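You operate a simulated robot arm through the tools that you are given. There is no shell and no other tool. Be economical: measure what you need, move in short steps, check, and stop when the job is done.

You are at the controls of a simulated robot arm. One attempt, no reset.

JOB
Push 10 ml through each channel of the meter and shut the tap of the one that miscounts.
Fine: use the hand pump on top; its white plug starts in the white port; the blue port takes the white-cup joiner; over half a ml off is a miscount; the other tap stays open.

It is judged by the outcome, as a careful person would: the job done as asked, and still so three seconds after it is handed in. It fails if anything else is knocked over, pushed out of place, dropped, spilled or broken.

ROBOT AND FRAMES
A 7-joint arm with a two-finger gripper on a trunk, on a base that drives. Base frame: it is fixed to the floor where the robot stands at the start and does not move with it; the origin is under the middle of the robot, x ahead of it, y to its left, z up. Readings come in mm, degrees, newtons and seconds.
With the tool pointing down near the work surface it reaches from about 300 to 740 mm from the robot's upright axis, wherever it stands. Its first joint turns from -166.0 to 166.0 degrees. Places, roughly: blue port [600, 0, 1000]; cup of the white and blue joiner [400, 100, 900]; grey tap [700, 200, 1100]; meter switch [500, -100, 1000]; orange block [700, 0, 1100]; plug (3x3x5 cm) [400, 100, 900]; run key [500, -100, 1000]; zero key [600, -100, 1000]. Payload 2.94 kg.
Tool frame: the origin (TCP) lies between the finger pads and is the grasp point; the fingertips stand 30 mm ahead of it; z points along the fingers, y is the line along which they close. Largest opening 138 mm; the body of the gripper starts 109 mm behind the TCP.
Orientation is told as [roll, pitch, yaw] about the base's x, y, z axes, in that order, counted from this pose: with the fingers straight down and closing along the base's y, the tool's x points along the base's -x, its y along +y and its z along -z.

CONTROLS
- The arm moves only by the tool apply_moves. Its argument "increments" is a list of rows, each an object of numbers (a shift or turn left out is 0, a gripper value left out holds the last): "dx", "dy", "dz": the shift along the tool's x, y, z in mm; "wx", "wy", "wz": the turn, a rotation vector about the tool's x, y, z in degrees; "gripper": the finger opening in mm, from 0 to 138. In form: [{"dx": .., "dy": .., "dz": .., "wx": .., "wy": .., "wz": .., "gripper": ..}, ...]. A call has 1 to 12 rows; each row is the pose to reach, as a shift and turn from the pose commanded when the call began, along the tool's axes at that moment. Rows are played at 5 a second. More than 50 mm and 8.6 degrees between two rows, or a gripper value outside its range, and nothing of the call is played. A pose out of reach is approached as far as the arm can. The call stops where the force on the tool passes 40 N (or 10 N more than at its start, if that is more) or the arm is blocked; 0.2 s more then pass. The fingers move at their own pace and stop on an object; they squeeze with about 38 N. The grip force told is the motor's: it shows also when the fingers shut on nothing. Time passes only in rows, and 0.2 s behind the last, so rows that repeat a pose let the fingers close. It gives the time, the measured TCP pose, the force on the tool (base axes), the opening and the grip force at its end, in the units of the frame above (readings bear some noise), with the torque about the TCP (base axes, N m) and any sound that the robot's microphone picked up, and new pictures: "show" is both (left out), scene, wrist or none.
- Cameras (640 x 400 px; columns grow to the right, rows downward): "scene" is now at [4, 121.3, 1552.1]; the picture's right is [-0.17, -0.98, 0.00], its down [-0.62, 0.11, -0.77] and it looks along [0.76, -0.14, -0.63] (base axes); focal length 275 px, centre (320, 200). "wrist" rides on the gripper at [71, 19, -146] in the tool frame; the picture's right is [-0.26, 0.97, 0.00], its down [-0.85, -0.23, -0.48] and it looks along [-0.46, -0.12, 0.88] (tool axes); focal length 280 px, centre (320, 200).
- slide_trunk(by): slides the trunk up (or, below 0, down) by that many mm; the arm and the scene camera ride with it, the base frame stays. It gives what a move gives, with no picture.
- base_move(legs): drives the robot by 1 to 6 legs, each [ahead, left, turn to the left] in mm, mm and degrees, along the robot's own axes; the way and the turn of a leg run together, so that a leg with both is an arc; at most 1500 mm and 180 degrees a leg. The arm and the cameras ride along, it lands a little off, and it stops where it bumps. It gives what a move gives, and a new picture of the scene camera.
- aim_head(pan, tilt): turns the head with the scene camera to pan (to the left, within 86 degrees either way) and tilt (down, from -29 to 69), counted from straight ahead of the robot. It gives what a move gives, and a new picture of the scene camera.
- point_at(camera, pixels): for up to 12 pixels [column, row] of the newest picture of that camera ("zoom" is the newest enlarged one), the place [x, y, z] in the base frame of the surface seen there, good to about 2 mm. The clock stands still meanwhile.
- close_up(camera, box): a new picture of the part [left, top, right, bottom] of that camera's present view, enlarged. The clock stands still meanwhile.
- job_done(): hands the job in; it is judged then, once.

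Keep the steps short. Do not move on a guess: measure, check each grasp and each placing, and mend mistakes. In all there are 80 turns and 260 pictures (those below and enlarged ones count). Leave the gripper open and the arm clear of the work at the hand-in unless told otherwise, and finish with a single line.

The tools are called after "Emit:" as a command line: name --argument value ..., lists and objects as JSON in quotes. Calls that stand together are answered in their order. apply_moves: Moves the arm, as the interface text tells. Its arguments: {"type":"object","properties":{"increments":{"type":"array","items":{"type":"object","properties":{"dx":{"type":"number"},"dy":{"type":"number"},"dz":{"type":"number"},"wx":{"type":"number"},"wy":{"type":"number"},"wz":{"type":"number"},"gripper":{"type":"number"}}}},"show":{"type":"string","enum":["both","scene","wrist","none"]}},"required":["increments"]} The other tools are called the same way: slide_trunk (by) slides the trunk up or down; base_move (legs) drives the base; aim_head (pan, tilt) turns the head that bears the scene camera; point_at (camera, pixels) gives the place of the surface under pixels of a picture; close_up (camera, box) takes an enlarged picture of a part of a camera's view; job_done () hands the job in.

At the start:

```text
clock: 0.0
eef_pos: [429.5, -52.6, 1356.0]
tcp_rot: [0.0, -0.1, -0.1]
ft_force: [-0.1, -0.4, -0.4]
ft_torque: [-0.03, 0.0, 0.01]
gripper_width: 137.9
grasp_force: 0.1
trunk travel left (down, up): [-400.0, 54.0]
robot x, y, heading: [2.1, 0.0, 0.0]
head pan, tilt: [-10.0, 39.2]
```

scene: 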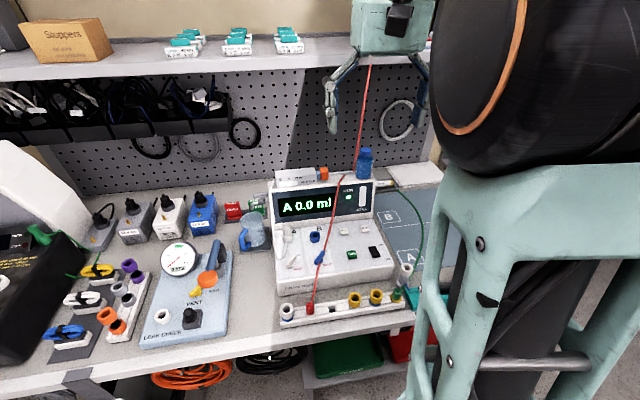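
wrist: 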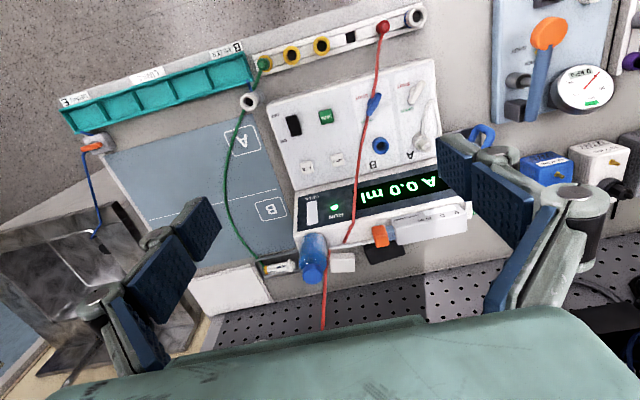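

I see the meter with display "A 0.0 ml", ports, keys and taps. I'll take enlarged views of the meter and its surroundings first.

Emit:
close_up --camera "scene" --box '[260, 140, 440, 330]'

Emit:
close_up --camera "wrist" --box '[240, 0, 470, 290]'

Emit:
close_up --camera "scene" --box '[20, 180, 260, 360]'

```text
2.11 times, centred on (350, 235) of scene
```

zoom: 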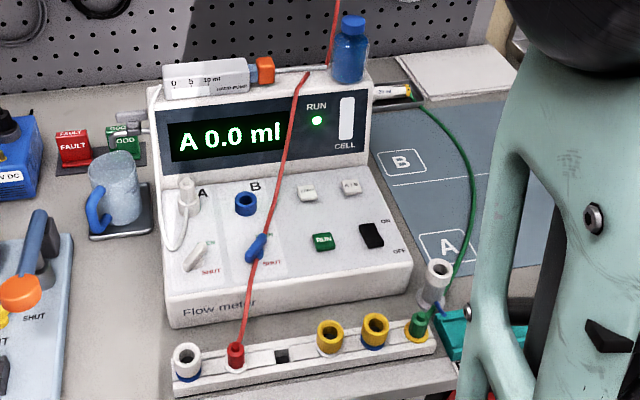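

```text
1.38 times, centred on (355, 145) of wrist
```

zoom: 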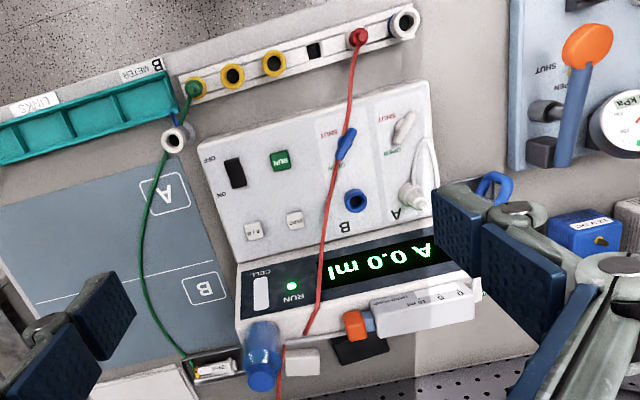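

```text
2.22 times, centred on (140, 270) of scene
```

zoom: 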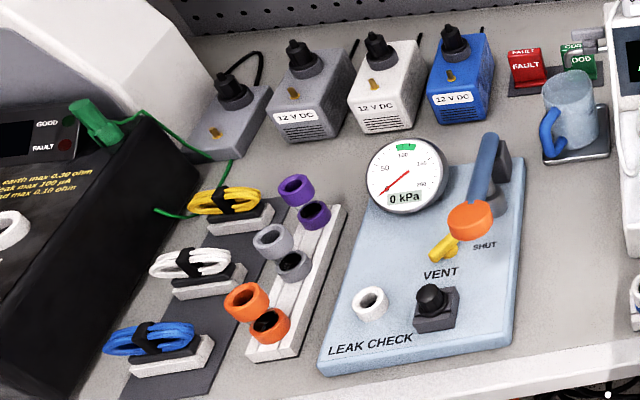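

The meter has port A (white), port B (blue), two lever taps, keys, and the pump on top with its orange block. I'll measure positions and look closer.

Emit:
close_up --camera "scene" --box '[270, 210, 390, 285]'

Emit:
close_up --camera "scene" --box '[265, 150, 385, 225]'

Emit:
close_up --camera "scene" --box '[275, 255, 435, 355]'

Emit:
point_at --camera "scene" --pixels '[[288, 238], [314, 236], [319, 259], [294, 262], [350, 254], [374, 252], [341, 232], [361, 230], [323, 172], [300, 172], [288, 306], [362, 160]]'

```text
5.33 times, centred on (330, 248) of scene
```

zoom: 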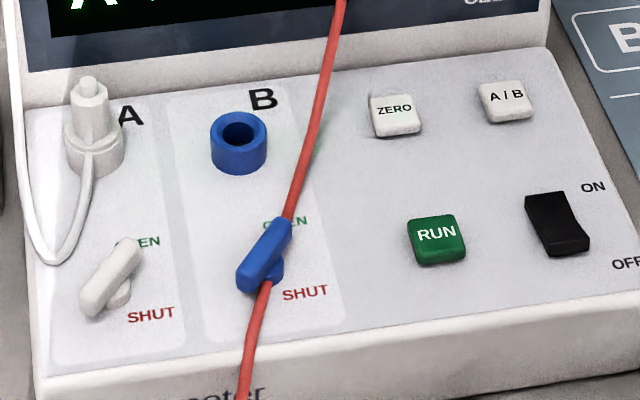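

```text
5.33 times, centred on (325, 188) of scene
```

zoom: 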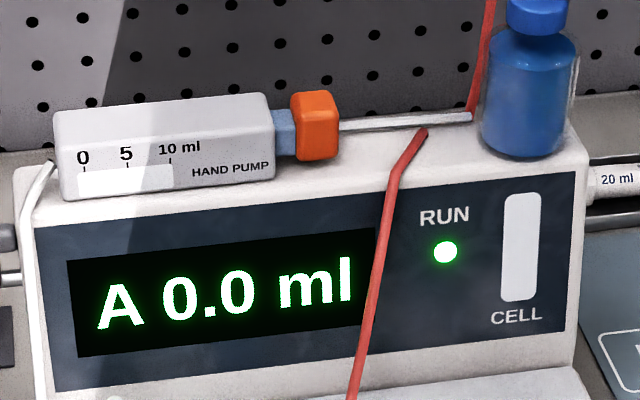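

```text
4.00 times, centred on (355, 305) of scene
```

zoom: 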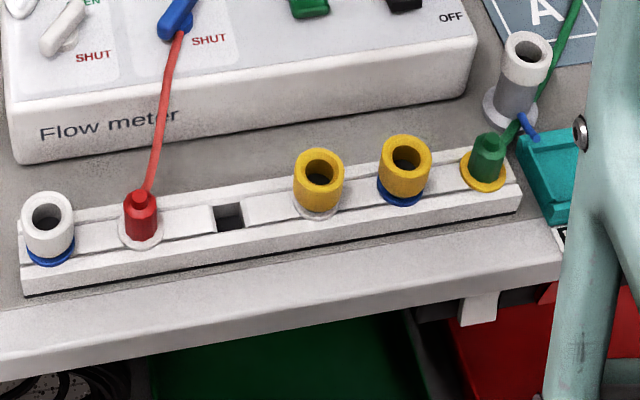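

```text
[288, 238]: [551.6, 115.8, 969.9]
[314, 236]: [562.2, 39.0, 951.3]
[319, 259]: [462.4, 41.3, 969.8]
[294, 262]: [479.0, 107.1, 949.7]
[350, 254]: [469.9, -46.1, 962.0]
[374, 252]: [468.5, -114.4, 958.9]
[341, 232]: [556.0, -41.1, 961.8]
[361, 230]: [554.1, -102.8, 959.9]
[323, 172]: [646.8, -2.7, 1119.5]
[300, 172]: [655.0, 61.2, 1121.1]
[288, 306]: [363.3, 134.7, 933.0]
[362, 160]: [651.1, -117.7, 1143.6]
```

Ports and keys are located. Now I want to see the pump, the red lead, and the grey tap area to the upper left of the meter.

Emit:
close_up --camera "scene" --box '[210, 170, 300, 260]'

Emit:
close_up --camera "scene" --box '[310, 130, 450, 220]'

Emit:
close_up --camera "wrist" --box '[240, 160, 480, 310]'

Emit:
point_at --camera "wrist" --pixels '[[380, 237], [395, 228], [462, 210], [348, 240], [326, 249], [313, 240], [326, 300], [372, 100], [270, 265], [290, 263]]'

```text
4.44 times, centred on (255, 215) of scene
```

zoom: 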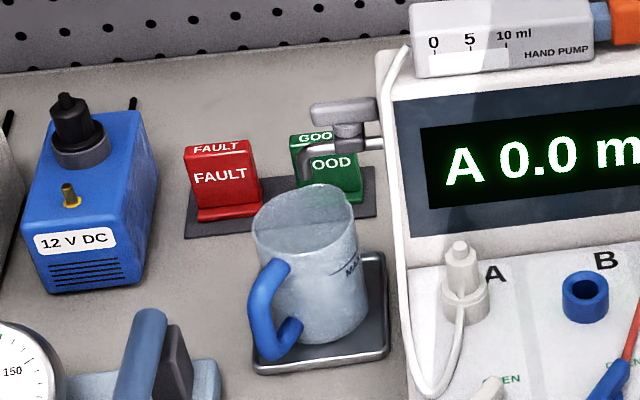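

```text
4.44 times, centred on (380, 175) of scene
```

zoom: 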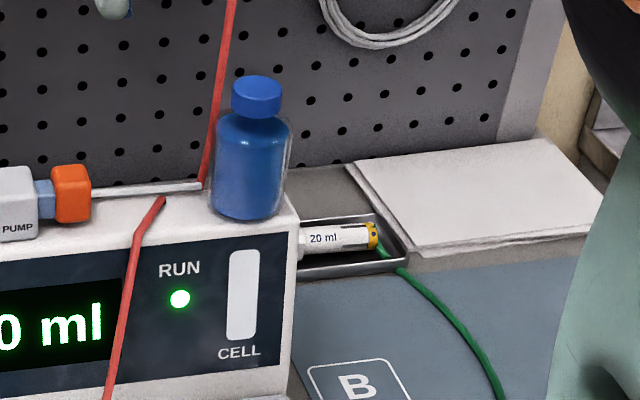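

```text
2.67 times, centred on (360, 235) of wrist
```

zoom: 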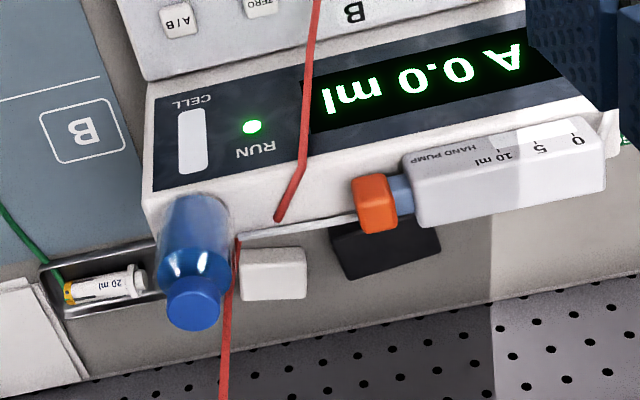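

```text
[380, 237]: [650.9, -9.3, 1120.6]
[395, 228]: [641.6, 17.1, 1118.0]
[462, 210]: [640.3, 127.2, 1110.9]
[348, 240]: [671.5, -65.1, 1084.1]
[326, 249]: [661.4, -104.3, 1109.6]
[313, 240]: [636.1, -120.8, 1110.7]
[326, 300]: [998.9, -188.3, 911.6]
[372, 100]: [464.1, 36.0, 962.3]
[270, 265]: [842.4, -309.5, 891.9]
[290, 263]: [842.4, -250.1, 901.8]
```

The grey spout tap is on the meter's left, over the mug. I'll move the wrist camera closer above the pump to read its block and scale: +110 mm ahead, +40 mm left, 90 mm down.

Emit:
apply_moves --increments '[{"dx": -35, "dy": 15, "dz": 20}, {"dx": -70, "dy": 30, "dz": 45}, {"dx": -100, "dy": 40, "dz": 60}, {"dx": -100, "dy": 40, "dz": 60}]'

```text
clock: 1.0
eef_pos: [528.1, -14.1, 1294.7]
tcp_rot: [0.0, -0.1, 0.0]
ft_force: [0.4, 0.1, -0.2]
ft_torque: [-0.03, 0.04, 0.0]
gripper_width: 138.3
grasp_force: 0.1
trunk travel left (down, up): [-400.0, 54.0]
robot x, y, heading: [-4.4, 1.8, -0.0]
head pan, tilt: [-10.0, 39.2]
```

scene: 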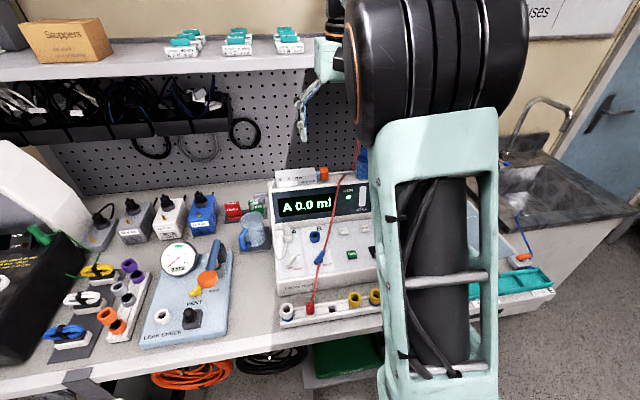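
wrist: 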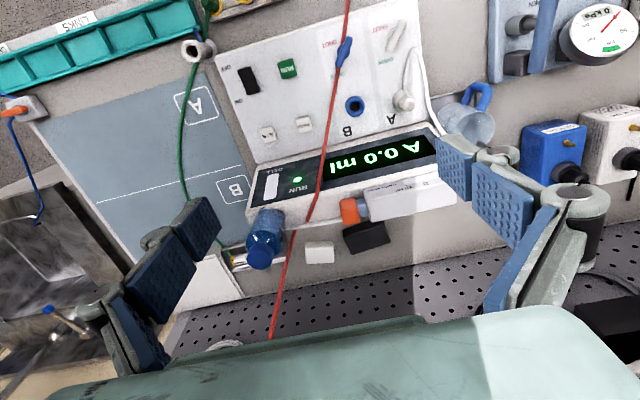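

Emit:
close_up --camera "wrist" --box '[240, 160, 460, 290]'

Emit:
close_up --camera "scene" --box '[265, 150, 365, 215]'

Emit:
point_at --camera "wrist" --pixels '[[349, 210], [343, 203], [342, 222], [358, 215], [364, 200], [300, 200], [318, 185], [315, 222], [290, 236], [370, 200], [440, 200], [400, 215]]'

```text
2.91 times, centred on (350, 225) of wrist
```

zoom: 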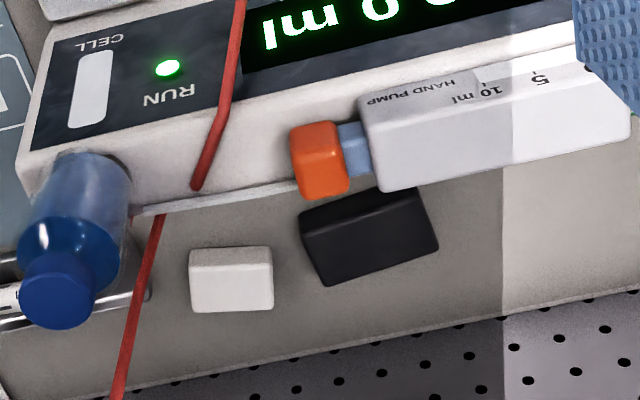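

```text
6.15 times, centred on (315, 182) of scene
```

zoom: 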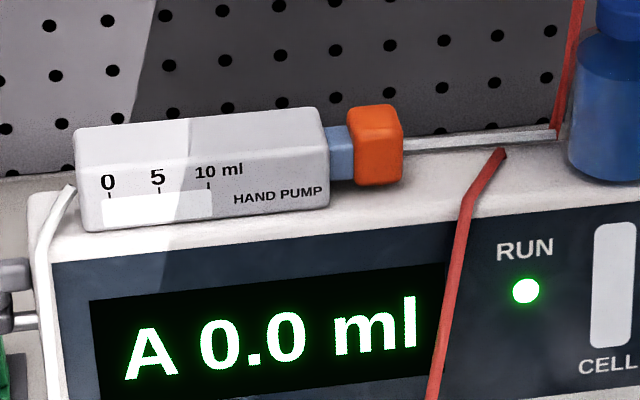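

```text
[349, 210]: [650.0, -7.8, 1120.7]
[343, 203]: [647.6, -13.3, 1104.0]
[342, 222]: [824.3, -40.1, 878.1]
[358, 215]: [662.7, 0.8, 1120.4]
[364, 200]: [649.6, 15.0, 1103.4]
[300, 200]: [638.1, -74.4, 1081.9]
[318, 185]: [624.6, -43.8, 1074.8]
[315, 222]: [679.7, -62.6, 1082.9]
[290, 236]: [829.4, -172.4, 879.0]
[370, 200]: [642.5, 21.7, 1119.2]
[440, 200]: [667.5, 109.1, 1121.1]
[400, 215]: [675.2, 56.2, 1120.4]
```

Block centre is about (655,-6), top z≈1121. Before pumping, I check the spout tap and the mug under it.

Emit:
close_up --camera "scene" --box '[230, 185, 285, 255]'

Emit:
point_at --camera "scene" --pixels '[[252, 210], [257, 194], [264, 195], [264, 202], [260, 203], [242, 220], [252, 228], [264, 219], [240, 246], [265, 247], [282, 190], [276, 205]]'

```text
5.71 times, centred on (258, 220) of scene
```

zoom: 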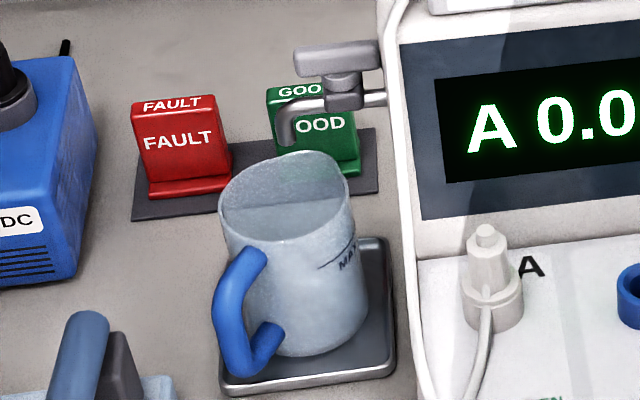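

```text
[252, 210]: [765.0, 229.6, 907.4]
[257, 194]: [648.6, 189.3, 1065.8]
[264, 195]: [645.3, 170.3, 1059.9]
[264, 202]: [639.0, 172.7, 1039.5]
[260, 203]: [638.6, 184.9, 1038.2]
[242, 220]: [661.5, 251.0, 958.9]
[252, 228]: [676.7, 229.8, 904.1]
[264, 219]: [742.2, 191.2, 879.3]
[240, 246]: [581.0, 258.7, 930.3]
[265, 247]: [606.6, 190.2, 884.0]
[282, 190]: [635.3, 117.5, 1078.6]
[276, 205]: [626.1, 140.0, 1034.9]
```

The mug sits under the spout and the tap's handle lies along its pipe. Now I turn the tool 90° at this height, so the fingers can straddle the orange block in x, and measure the shelf edge.

Emit:
point_at --camera "scene" --pixels '[[200, 68], [260, 60], [200, 60]]'

Emit:
apply_moves --increments '[{"wz": -8.5}, {"wz": -17}, {"wz": -25.5}, {"wz": -34}, {"wz": -42.5}, {"wz": -51}, {"wz": -59.5}, {"wz": -68}, {"wz": -76}, {"wz": -83}, {"wz": -90}, {"wz": -90, "gripper": 80}]'

```text
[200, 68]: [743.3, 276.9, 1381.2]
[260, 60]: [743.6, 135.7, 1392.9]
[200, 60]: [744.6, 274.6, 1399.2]
```

```text
clock: 3.6
eef_pos: [529.5, -13.2, 1294.8]
tcp_rot: [0.0, -0.1, 90.1]
ft_force: [0.2, 0.0, 0.4]
ft_torque: [0.0, -0.02, 0.03]
gripper_width: 82.3
grasp_force: 0.6
trunk travel left (down, up): [-400.0, 54.0]
robot x, y, heading: [0.1, -2.0, 0.0]
head pan, tilt: [-10.0, 39.2]
```

scene: 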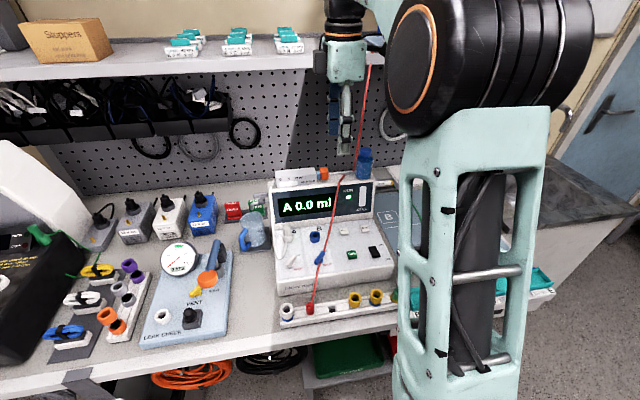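
wrist: 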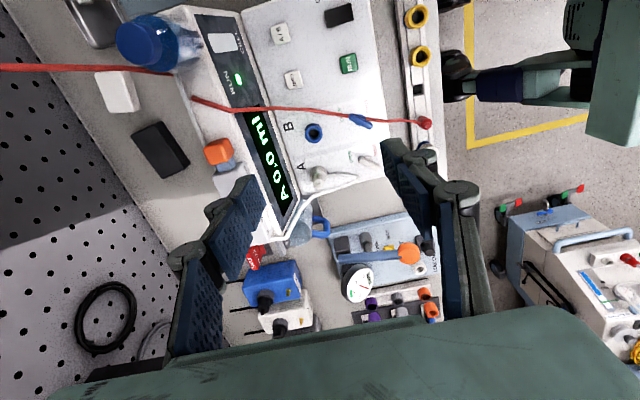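

Shelf edge is at x≈743, leaving ~16 mm clearance for the gripper body. I measure the block from this view at about (218,152).

Emit:
close_up --camera "wrist" --box '[160, 60, 300, 220]'

Emit:
point_at --camera "wrist" --pixels '[[218, 150], [210, 158], [206, 153], [222, 142], [229, 150], [214, 163], [225, 166], [234, 180], [200, 105], [225, 112], [195, 99]]'

```text
2.50 times, centred on (230, 140) of wrist
```

zoom: 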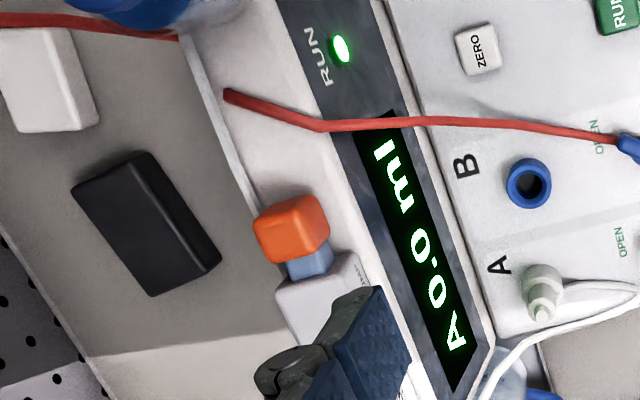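

```text
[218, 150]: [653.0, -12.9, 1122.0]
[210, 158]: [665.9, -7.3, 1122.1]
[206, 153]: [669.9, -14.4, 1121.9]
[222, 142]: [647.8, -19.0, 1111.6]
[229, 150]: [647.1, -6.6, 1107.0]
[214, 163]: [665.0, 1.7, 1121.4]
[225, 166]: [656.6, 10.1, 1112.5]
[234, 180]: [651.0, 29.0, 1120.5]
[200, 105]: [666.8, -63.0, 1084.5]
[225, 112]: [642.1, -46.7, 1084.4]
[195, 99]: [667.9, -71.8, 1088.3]
```

Block spans x≈647–672, y≈-19–2, top 1122; wire lies at z≤1088. I move above the block (TCP z 1180) and check.

Emit:
apply_moves --increments '[{"dy": -40, "dz": 20}, {"dx": -3, "dy": -80, "dz": 40}, {"dx": -5, "dy": -115, "dz": 70}, {"dx": -5, "dy": -130, "dz": 110}, {"dx": -5, "dy": -130, "dz": 110}]'

```text
clock: 4.8
eef_pos: [656.9, -8.3, 1186.6]
tcp_rot: [0.0, 0.0, 90.0]
ft_force: [0.1, 0.2, 0.4]
ft_torque: [-0.01, 0.0, 0.01]
gripper_width: 80.0
grasp_force: 0.2
trunk travel left (down, up): [-400.0, 54.0]
robot x, y, heading: [2.0, -0.6, 0.1]
head pan, tilt: [-10.0, 39.2]
```

scene: 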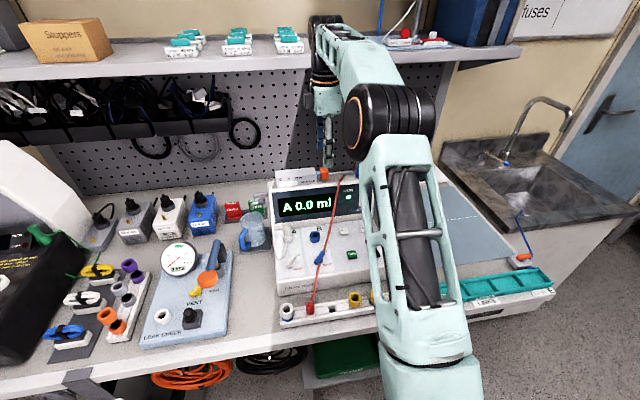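
wrist: 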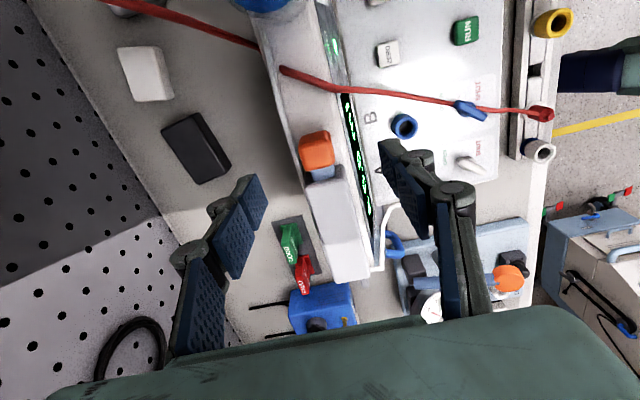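

Aligned over the block. I go down 60 mm with the fingers straddling it, then close.

Emit:
apply_moves --increments '[{"dz": 20}, {"dz": 40}, {"dz": 58}, {"dz": 58}, {"dz": 58, "gripper": 40}, {"dz": 58, "gripper": 40}, {"dz": 58, "gripper": 15}, {"dz": 58, "gripper": 15}, {"dz": 58, "gripper": 15}]'

```text
clock: 6.8
eef_pos: [659.8, -8.6, 1125.8]
tcp_rot: [-0.1, -0.1, 90.0]
ft_force: [11.5, 1.1, 1.9]
ft_torque: [0.03, -0.35, 0.02]
gripper_width: 26.1
grasp_force: 44.4
trunk travel left (down, up): [-400.0, 54.0]
robot x, y, heading: [4.5, 2.9, 0.1]
head pan, tilt: [-10.0, 39.2]
```

scene: 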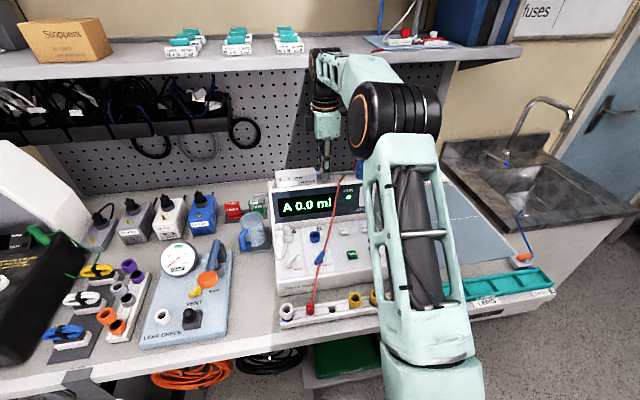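
wrist: 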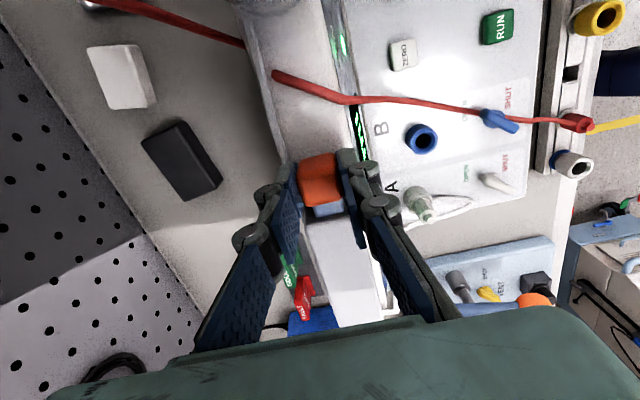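

Gripped (26 mm). I'll pull gently 12 mm to the right (tool +x) with a small x trim to relieve the 11 N, and read force and display.

Emit:
apply_moves --increments '[{"dy": -2, "dx": 3}, {"dy": -2, "dx": 6}, {"dy": -2, "dx": 9}, {"dy": -2, "dx": 12}, {"dy": -2, "dx": 12}]'

Emit:
close_up --camera "scene" --box '[265, 150, 365, 215]'

```text
clock: 8.0
eef_pos: [659.6, -20.4, 1126.4]
tcp_rot: [0.1, -0.1, 90.0]
ft_force: [-5.0, -0.6, -3.7]
ft_torque: [0.3, 0.15, 0.05]
gripper_width: 26.0
grasp_force: 45.0
trunk travel left (down, up): [-400.0, 54.0]
robot x, y, heading: [-0.3, 2.8, -0.0]
head pan, tilt: [-10.0, 39.2]
```

scene: 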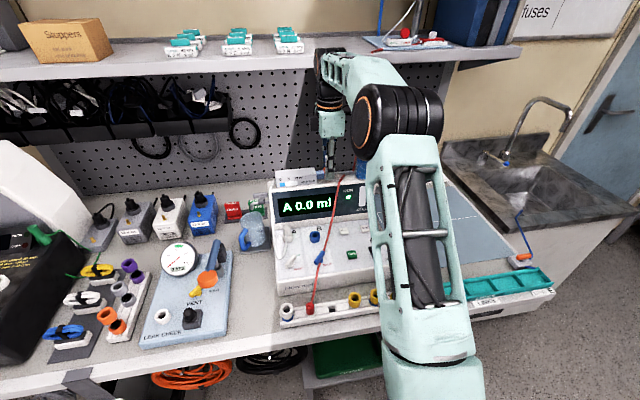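
wrist: 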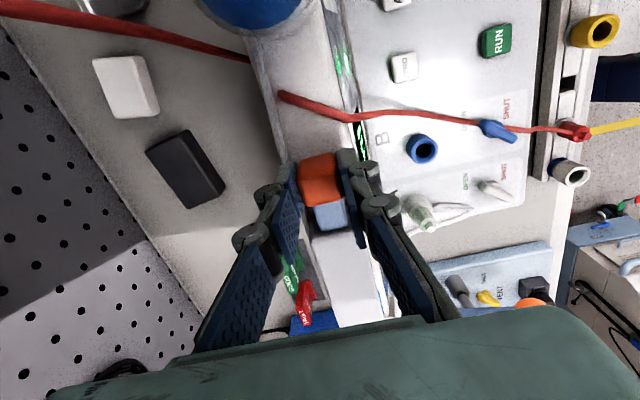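

```text
6.15 times, centred on (315, 182) of scene
```

zoom: 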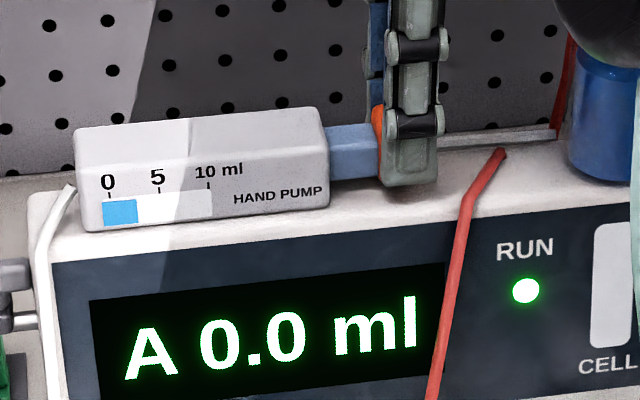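

The pull fills the pump: 12 mm gave 3 ml on its blue gauge, so 10 ml ≈ 40 mm. I pull on to the 10 ml mark.

Emit:
apply_moves --increments '[{"dx": 5}, {"dx": 10}, {"dx": 15}, {"dx": 20}, {"dx": 24}, {"dx": 28}, {"dx": 28}]'

Emit:
close_up --camera "scene" --box '[265, 150, 365, 215]'

```text
clock: 9.6
eef_pos: [660.0, -48.0, 1126.5]
tcp_rot: [0.1, 0.0, 89.9]
ft_force: [-13.1, -0.2, -12.6]
ft_torque: [0.15, 0.36, 0.03]
gripper_width: 25.9
grasp_force: 45.0
trunk travel left (down, up): [-400.0, 54.0]
robot x, y, heading: [-2.0, 1.9, -0.0]
head pan, tilt: [-10.0, 39.2]
```

scene: 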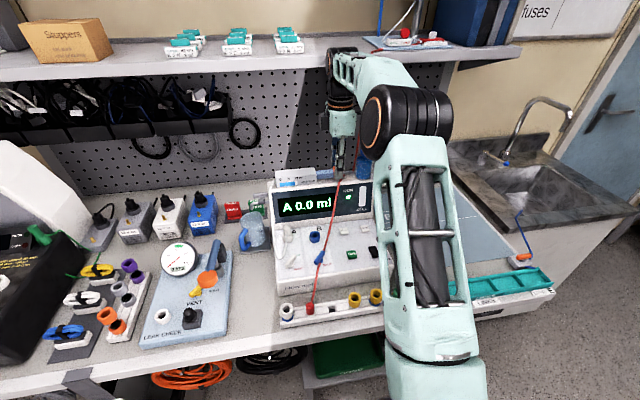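
wrist: 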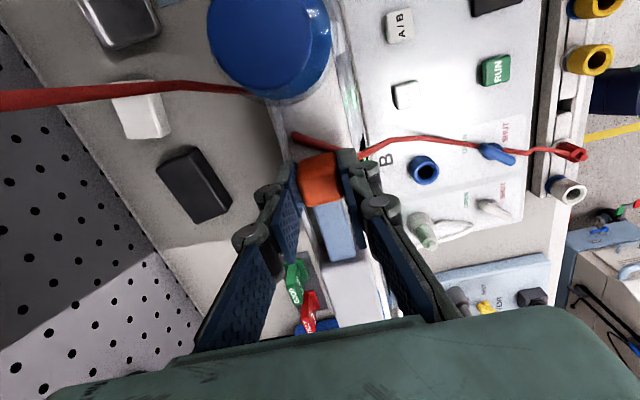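

```text
6.15 times, centred on (315, 182) of scene
```

zoom: 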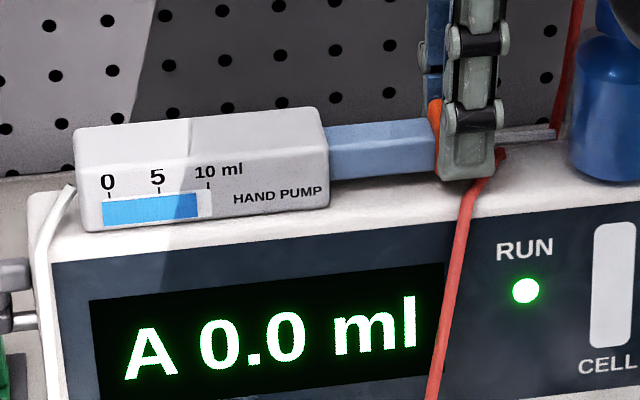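

Gauge shows ~9.2 ml. I pull a further 4 mm with small trims to relieve side force.

Emit:
apply_moves --increments '[{"dx": 2, "dy": 1, "dz": 0.5}, {"dx": 4, "dy": 1, "dz": 1}, {"dx": 4, "dy": 1, "dz": 1}]' --show "none"

Emit:
close_up --camera "scene" --box '[265, 150, 365, 215]'

```text
clock: 10.4
eef_pos: [659.4, -51.8, 1128.2]
tcp_rot: [-0.1, -0.1, 90.0]
ft_force: [-8.4, -0.1, -10.4]
ft_torque: [0.02, 0.18, 0.01]
gripper_width: 26.0
grasp_force: 44.6
trunk travel left (down, up): [-400.0, 54.0]
robot x, y, heading: [-0.7, -2.8, -0.3]
head pan, tilt: [-10.0, 39.2]
```

```text
6.15 times, centred on (315, 182) of scene
```

zoom: 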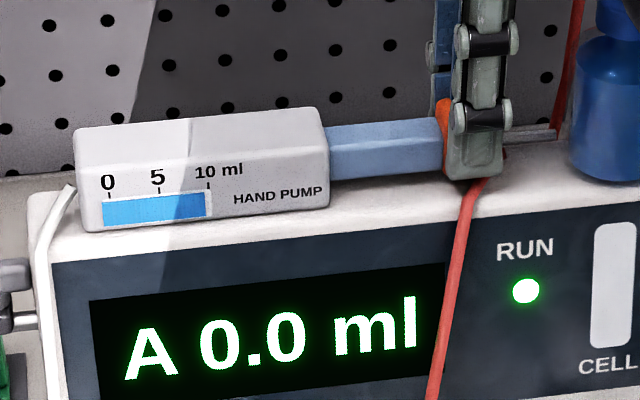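

Gauge is at about 10. I test whether there is an end stop by pulling up to 2 mm more.

Emit:
apply_moves --increments '[{"dx": 1, "dz": 1}, {"dx": 2, "dz": 1}, {"dx": 2, "dz": 1}]' --show "none"

Emit:
close_up --camera "scene" --box '[275, 165, 325, 195]'

```text
clock: 11.2
eef_pos: [659.7, -53.2, 1126.3]
tcp_rot: [-0.2, 0.0, 90.0]
ft_force: [-4.7, 0.2, -0.9]
ft_torque: [0.02, 0.14, -0.02]
gripper_width: 26.1
grasp_force: 45.1
trunk travel left (down, up): [-400.0, 54.0]
robot x, y, heading: [-0.7, 0.8, 0.1]
head pan, tilt: [-10.0, 39.2]
```

```text
12.80 times, centred on (300, 180) of scene
```

zoom: 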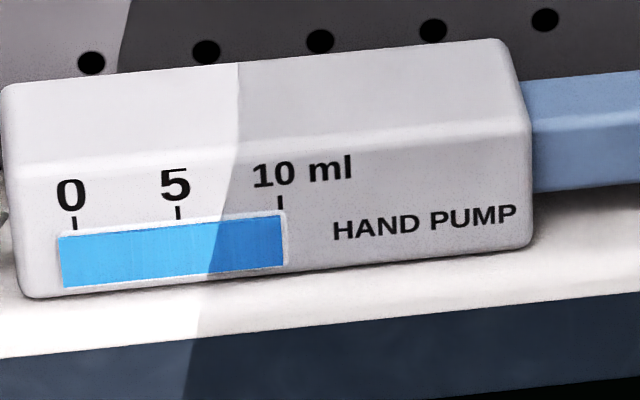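

Emit:
apply_moves --increments '[{"dx": 1.5}, {"dx": 1.5}, {"dx": 1.5}]' --show "none"

Emit:
close_up --camera "scene" --box '[275, 165, 325, 195]'

```text
clock: 12.0
eef_pos: [659.9, -55.1, 1126.0]
tcp_rot: [-0.2, 0.0, 90.2]
ft_force: [0.9, 3.9, 4.4]
ft_torque: [-0.04, 0.07, -0.05]
gripper_width: 26.2
grasp_force: 45.2
trunk travel left (down, up): [-400.0, 54.0]
robot x, y, heading: [-3.2, -1.0, -0.1]
head pan, tilt: [-10.0, 39.2]
```

```text
12.80 times, centred on (300, 180) of scene
```

zoom: 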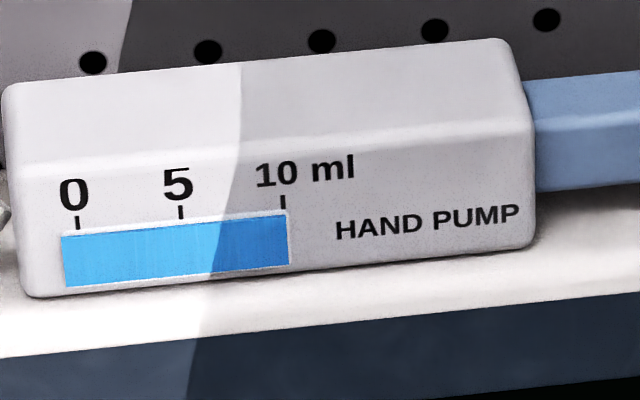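

End stop reached (y force rising), pump full at 10 ml. I push in 10 mm first to see whether the meter counts.

Emit:
apply_moves --increments '[{"dx": -3}, {"dx": -6}, {"dx": -9}, {"dx": -12}, {"dx": -12}]' --show "none"

Emit:
close_up --camera "scene" --box '[265, 150, 385, 225]'

```text
clock: 13.2
eef_pos: [660.3, -42.0, 1126.6]
tcp_rot: [0.0, 0.1, 90.0]
ft_force: [2.7, -0.8, 7.5]
ft_torque: [-0.44, -0.04, -0.11]
gripper_width: 25.9
grasp_force: 44.9
trunk travel left (down, up): [-400.0, 54.0]
robot x, y, heading: [-1.1, 1.2, 0.2]
head pan, tilt: [-10.0, 39.2]
```

```text
5.33 times, centred on (325, 188) of scene
```

zoom: 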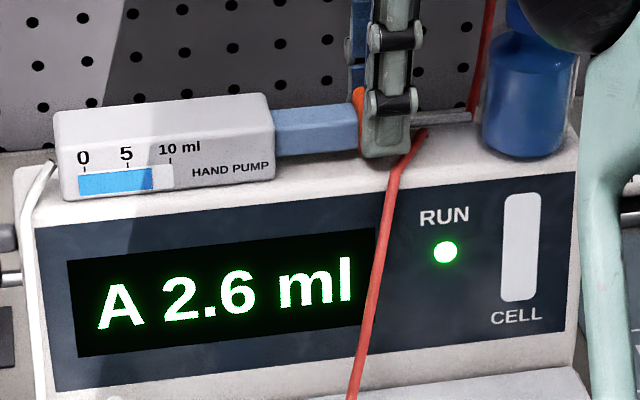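

It counts (A 2.6 ml). I push the rest of the stroke in to the stop.

Emit:
apply_moves --increments '[{"dx": -5}, {"dx": -10}, {"dx": -15}, {"dx": -20}, {"dx": -25}, {"dx": -30}, {"dx": -33}, {"dx": -35}, {"dx": -35}]' --show "none"

Emit:
close_up --camera "scene" --box '[265, 150, 385, 225]'

```text
clock: 15.2
eef_pos: [660.1, -7.7, 1126.8]
tcp_rot: [-0.1, 0.0, 90.0]
ft_force: [5.1, -1.8, 12.8]
ft_torque: [0.12, -0.09, -0.01]
gripper_width: 25.9
grasp_force: 45.1
trunk travel left (down, up): [-400.0, 54.0]
robot x, y, heading: [-0.7, -1.6, 0.0]
head pan, tilt: [-10.0, 39.2]
```

```text
5.33 times, centred on (325, 188) of scene
```

zoom: 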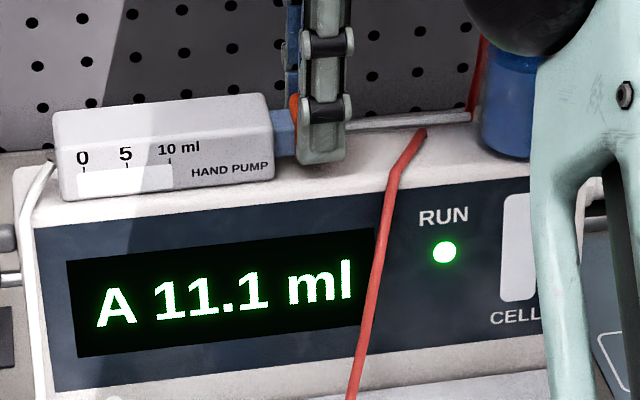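

A counted 11.1 ml for a full 10 ml stroke: 1.1 off. I'll seat the block fully, then release and rise; channel B still has to be tested.

Emit:
apply_moves --increments '[{"dx": -1.5}, {"dx": -1.5}, {"dx": -1, "gripper": 60}, {"dx": -1, "gripper": 60}, {"dx": -1, "dz": -30, "gripper": 60}, {"dx": -1, "dz": -70}, {"dx": -1, "dz": -110}, {"dx": -1, "dz": -110}]' --show "wrist"

Emit:
close_up --camera "scene" --box '[265, 150, 385, 225]'

```text
clock: 17.0
eef_pos: [659.0, -7.2, 1235.0]
tcp_rot: [0.0, 0.0, 90.0]
ft_force: [1.1, 0.3, 0.8]
ft_torque: [0.01, 0.0, 0.0]
gripper_width: 59.9
grasp_force: 0.0
trunk travel left (down, up): [-400.0, 54.0]
robot x, y, heading: [-1.3, -0.3, 0.3]
head pan, tilt: [-10.0, 39.2]
```

wrist: 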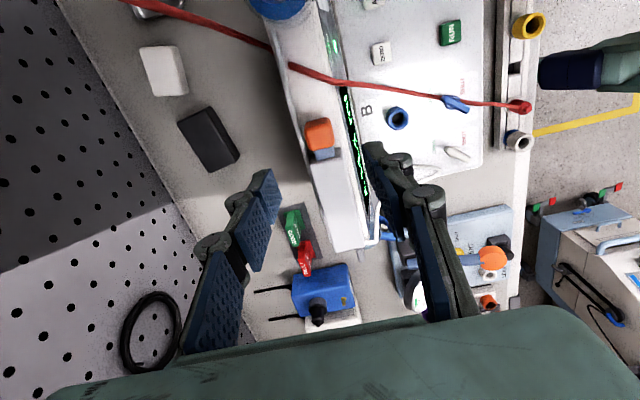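

```text
5.33 times, centred on (325, 188) of scene
```

zoom: 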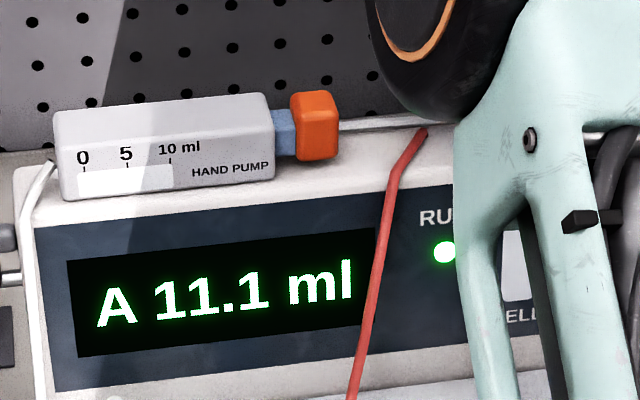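

A stays at 11.1. I retreat to above the rail (x≈400, y≈115) while turning back to yaw 0.

Emit:
apply_moves --increments '[{"dy": 30, "dx": -12, "wz": 8.5}, {"dy": 60, "dx": -24, "wz": 17}, {"dy": 90, "dx": -36, "wz": 25.5}, {"dy": 120, "dx": -48, "wz": 34}, {"dy": 150, "dx": -60, "wz": 42.5}, {"dy": 180, "dx": -72, "wz": 51}, {"dy": 210, "dx": -84, "wz": 59.5}, {"dy": 230, "dx": -96, "wz": 68}, {"dy": 245, "dx": -108, "wz": 76}, {"dy": 255, "dx": -120, "wz": 83}, {"dy": 260, "dx": -125, "wz": 90}, {"dy": 260, "dx": -125, "wz": 90}]'

```text
clock: 19.6
eef_pos: [399.3, 117.6, 1235.7]
tcp_rot: [0.1, 0.1, -0.1]
ft_force: [-0.1, 0.5, 0.0]
ft_torque: [0.02, 0.0, 0.04]
gripper_width: 59.8
grasp_force: 0.0
trunk travel left (down, up): [-400.0, 54.0]
robot x, y, heading: [1.9, -1.5, -0.1]
head pan, tilt: [-10.0, 39.2]
```

scene: 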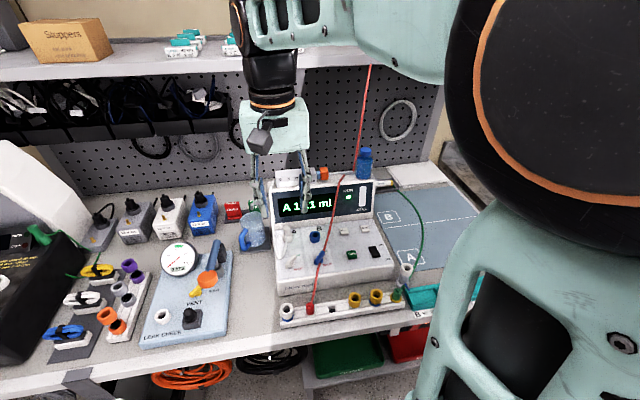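
wrist: 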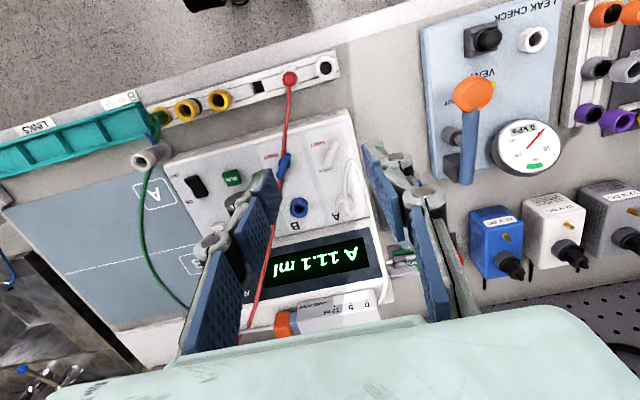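

I take enlarged views of the white/blue joiner and the ports, and measure.

Emit:
close_up --camera "wrist" --box '[240, 40, 370, 120]'

Emit:
point_at --camera "wrist" --pixels '[[325, 61], [319, 67], [332, 68], [324, 76], [335, 60], [290, 72], [290, 79], [305, 85], [258, 88], [330, 74], [318, 72]]'

Emit:
close_up --camera "scene" --box '[270, 280, 330, 325]'

Emit:
point_at --camera "scene" --pixels '[[282, 307], [292, 306], [287, 302], [287, 312], [287, 318], [310, 300], [310, 311], [314, 234], [314, 240], [309, 237], [319, 236], [323, 238]]'

```text
4.92 times, centred on (305, 80) of wrist
```

zoom: 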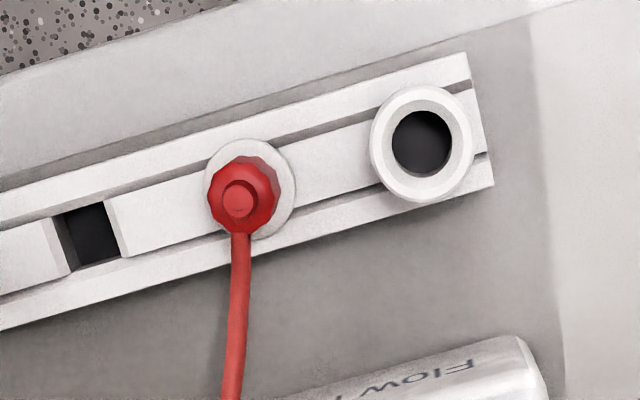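

```text
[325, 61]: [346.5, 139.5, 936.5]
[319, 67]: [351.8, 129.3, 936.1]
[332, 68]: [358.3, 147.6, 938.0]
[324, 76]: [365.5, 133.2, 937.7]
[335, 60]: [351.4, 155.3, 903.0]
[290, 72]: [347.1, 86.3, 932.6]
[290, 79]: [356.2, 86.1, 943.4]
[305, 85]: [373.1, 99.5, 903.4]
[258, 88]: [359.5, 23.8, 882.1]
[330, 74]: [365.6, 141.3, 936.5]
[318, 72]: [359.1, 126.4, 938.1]
```

```text
8.89 times, centred on (300, 302) of scene
```

zoom: 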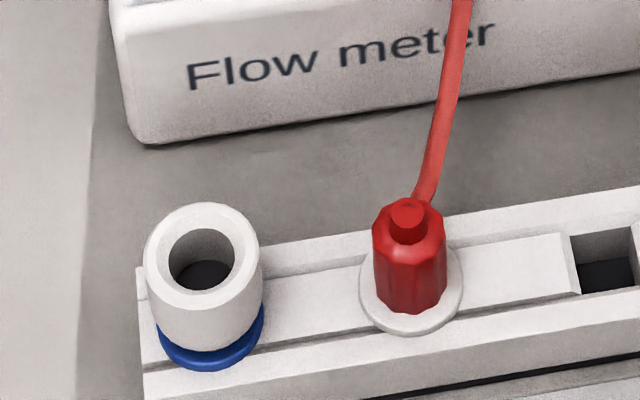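

```text
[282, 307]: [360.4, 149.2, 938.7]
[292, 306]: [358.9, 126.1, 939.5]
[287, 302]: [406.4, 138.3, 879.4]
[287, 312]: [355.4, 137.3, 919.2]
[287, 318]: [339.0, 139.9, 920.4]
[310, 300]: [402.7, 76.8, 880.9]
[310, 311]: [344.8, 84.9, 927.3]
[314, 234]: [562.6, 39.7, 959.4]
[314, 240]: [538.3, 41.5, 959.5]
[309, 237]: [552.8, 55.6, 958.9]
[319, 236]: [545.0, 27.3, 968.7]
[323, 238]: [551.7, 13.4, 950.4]
```

Joiner: centre ≈(356.5,137.5), top z≈938, Ø≈25; its right neighbour (red plug) edge is at y≈97. Port B centre ≈(551,41), top z≈960. I go above the joiner with fingers opened to 46.

Emit:
apply_moves --increments '[{"dx": 10, "dy": 5, "dz": 40, "gripper": 46}, {"dx": 20, "dy": 10, "dz": 80}, {"dx": 30, "dy": 15, "dz": 120}, {"dx": 40, "dy": 20, "dz": 160}, {"dx": 43, "dy": 20, "dz": 200}, {"dx": 43, "dy": 20, "dz": 235}, {"dx": 43, "dy": 20, "dz": 235}]'

Emit:
close_up --camera "wrist" --box '[220, 100, 440, 240]'

```text
clock: 21.2
eef_pos: [356.1, 139.0, 1001.6]
tcp_rot: [-0.1, 0.0, 0.0]
ft_force: [-0.8, -0.5, 0.4]
ft_torque: [-0.01, 0.0, -0.02]
gripper_width: 45.9
grasp_force: 0.1
trunk travel left (down, up): [-400.0, 54.0]
robot x, y, heading: [1.6, -0.9, -0.2]
head pan, tilt: [-10.0, 39.2]
```

scene: 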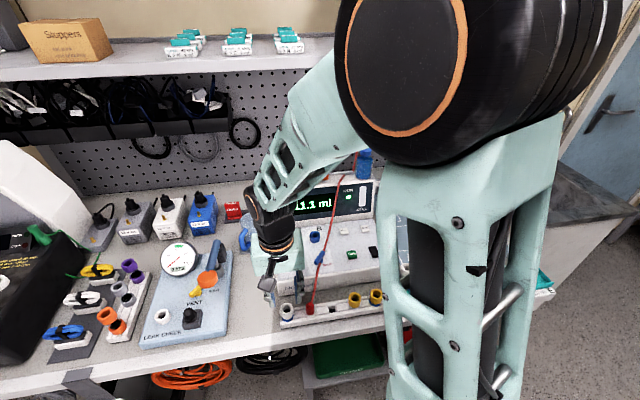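
wrist: 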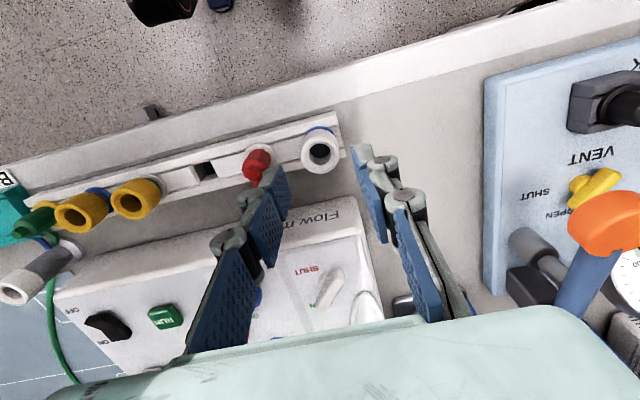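

```text
2.86 times, centred on (330, 170) of wrist
```

zoom: 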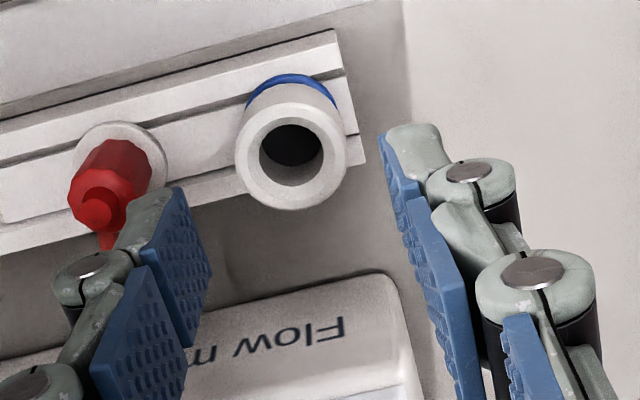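

Emit:
point_at --camera "zoom" --pixels '[[290, 115], [243, 150], [340, 155], [292, 200], [70, 262], [105, 178], [140, 225], [415, 135], [98, 205]]'

```text
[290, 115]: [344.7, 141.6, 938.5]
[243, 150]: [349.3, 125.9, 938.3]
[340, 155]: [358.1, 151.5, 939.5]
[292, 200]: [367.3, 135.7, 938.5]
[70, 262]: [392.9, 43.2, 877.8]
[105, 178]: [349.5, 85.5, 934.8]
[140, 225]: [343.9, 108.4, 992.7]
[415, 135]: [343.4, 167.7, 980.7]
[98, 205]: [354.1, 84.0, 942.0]
```

Centre confirmed (355.5,138.5), aligned with the TCP. I narrow to 40 mm, go down to TCP z≈944 and close.

Emit:
apply_moves --increments '[{"gripper": 40}, {"dz": 20}, {"dz": 40}, {"dz": 57}, {"dz": 57}, {"dz": 57, "gripper": 10}, {"dz": 57, "gripper": 10}, {"dz": 57, "gripper": 10}]' --show "wrist"

Emit:
close_up --camera "wrist" --box '[220, 80, 440, 220]'

```text
clock: 23.0
eef_pos: [356.5, 137.7, 945.2]
tcp_rot: [0.0, 0.1, -0.1]
ft_force: [0.0, 0.0, 0.0]
ft_torque: [-0.02, 0.04, -0.03]
gripper_width: 28.0
grasp_force: 37.8
trunk travel left (down, up): [-400.0, 54.0]
robot x, y, heading: [-0.7, -1.9, -0.3]
head pan, tilt: [-10.0, 39.2]
```

wrist: 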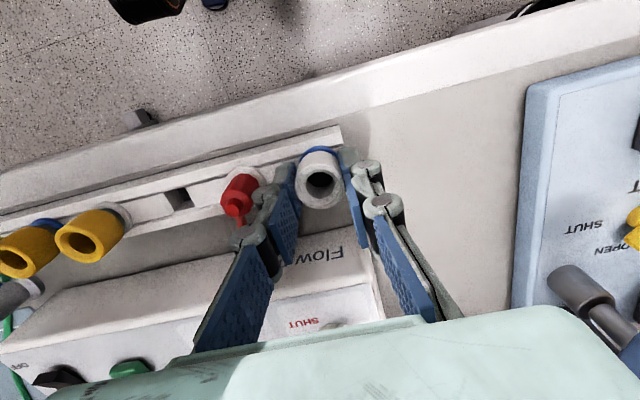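

```text
2.86 times, centred on (330, 150) of wrist
```

zoom: 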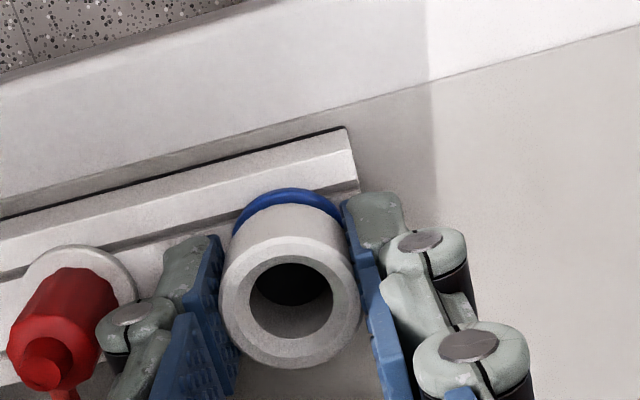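

Joiner gripped (28 mm). I lift straight up 60 mm, watching the force.

Emit:
apply_moves --increments '[{"dz": -8}, {"dz": -16}, {"dz": -30}, {"dz": -60}, {"dz": -60}]'

Emit:
close_up --camera "wrist" --box '[220, 80, 440, 220]'

```text
clock: 24.2
eef_pos: [357.9, 140.5, 1003.8]
tcp_rot: [0.0, -0.1, 0.0]
ft_force: [1.0, -0.1, -0.7]
ft_torque: [0.0, 0.02, -0.02]
gripper_width: 28.1
grasp_force: 37.9
trunk travel left (down, up): [-400.0, 54.0]
robot x, y, heading: [1.0, -3.3, 0.4]
head pan, tilt: [-10.0, 39.2]
```

scene: 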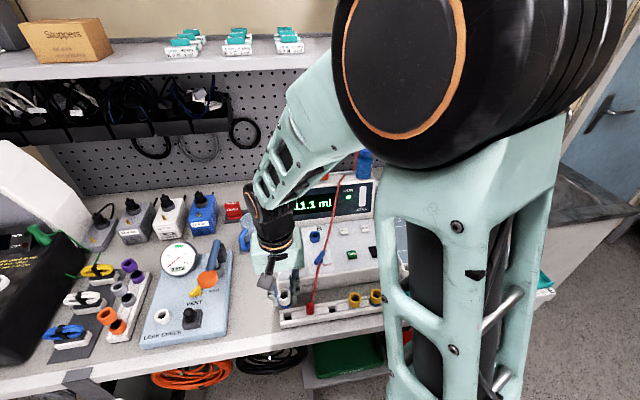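
wrist: 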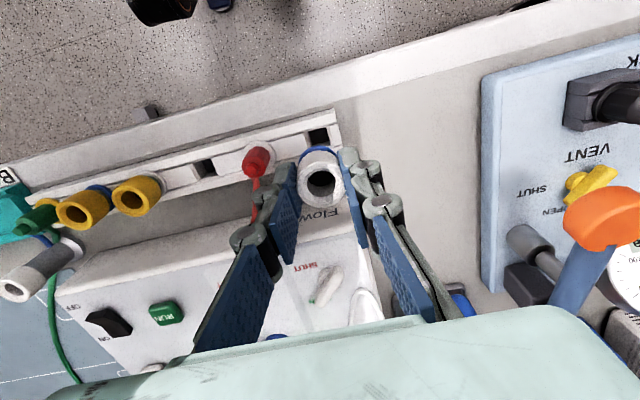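

```text
2.86 times, centred on (330, 150) of wrist
```

zoom: 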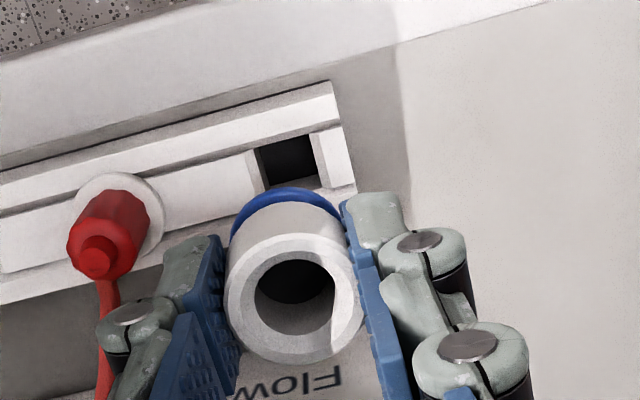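

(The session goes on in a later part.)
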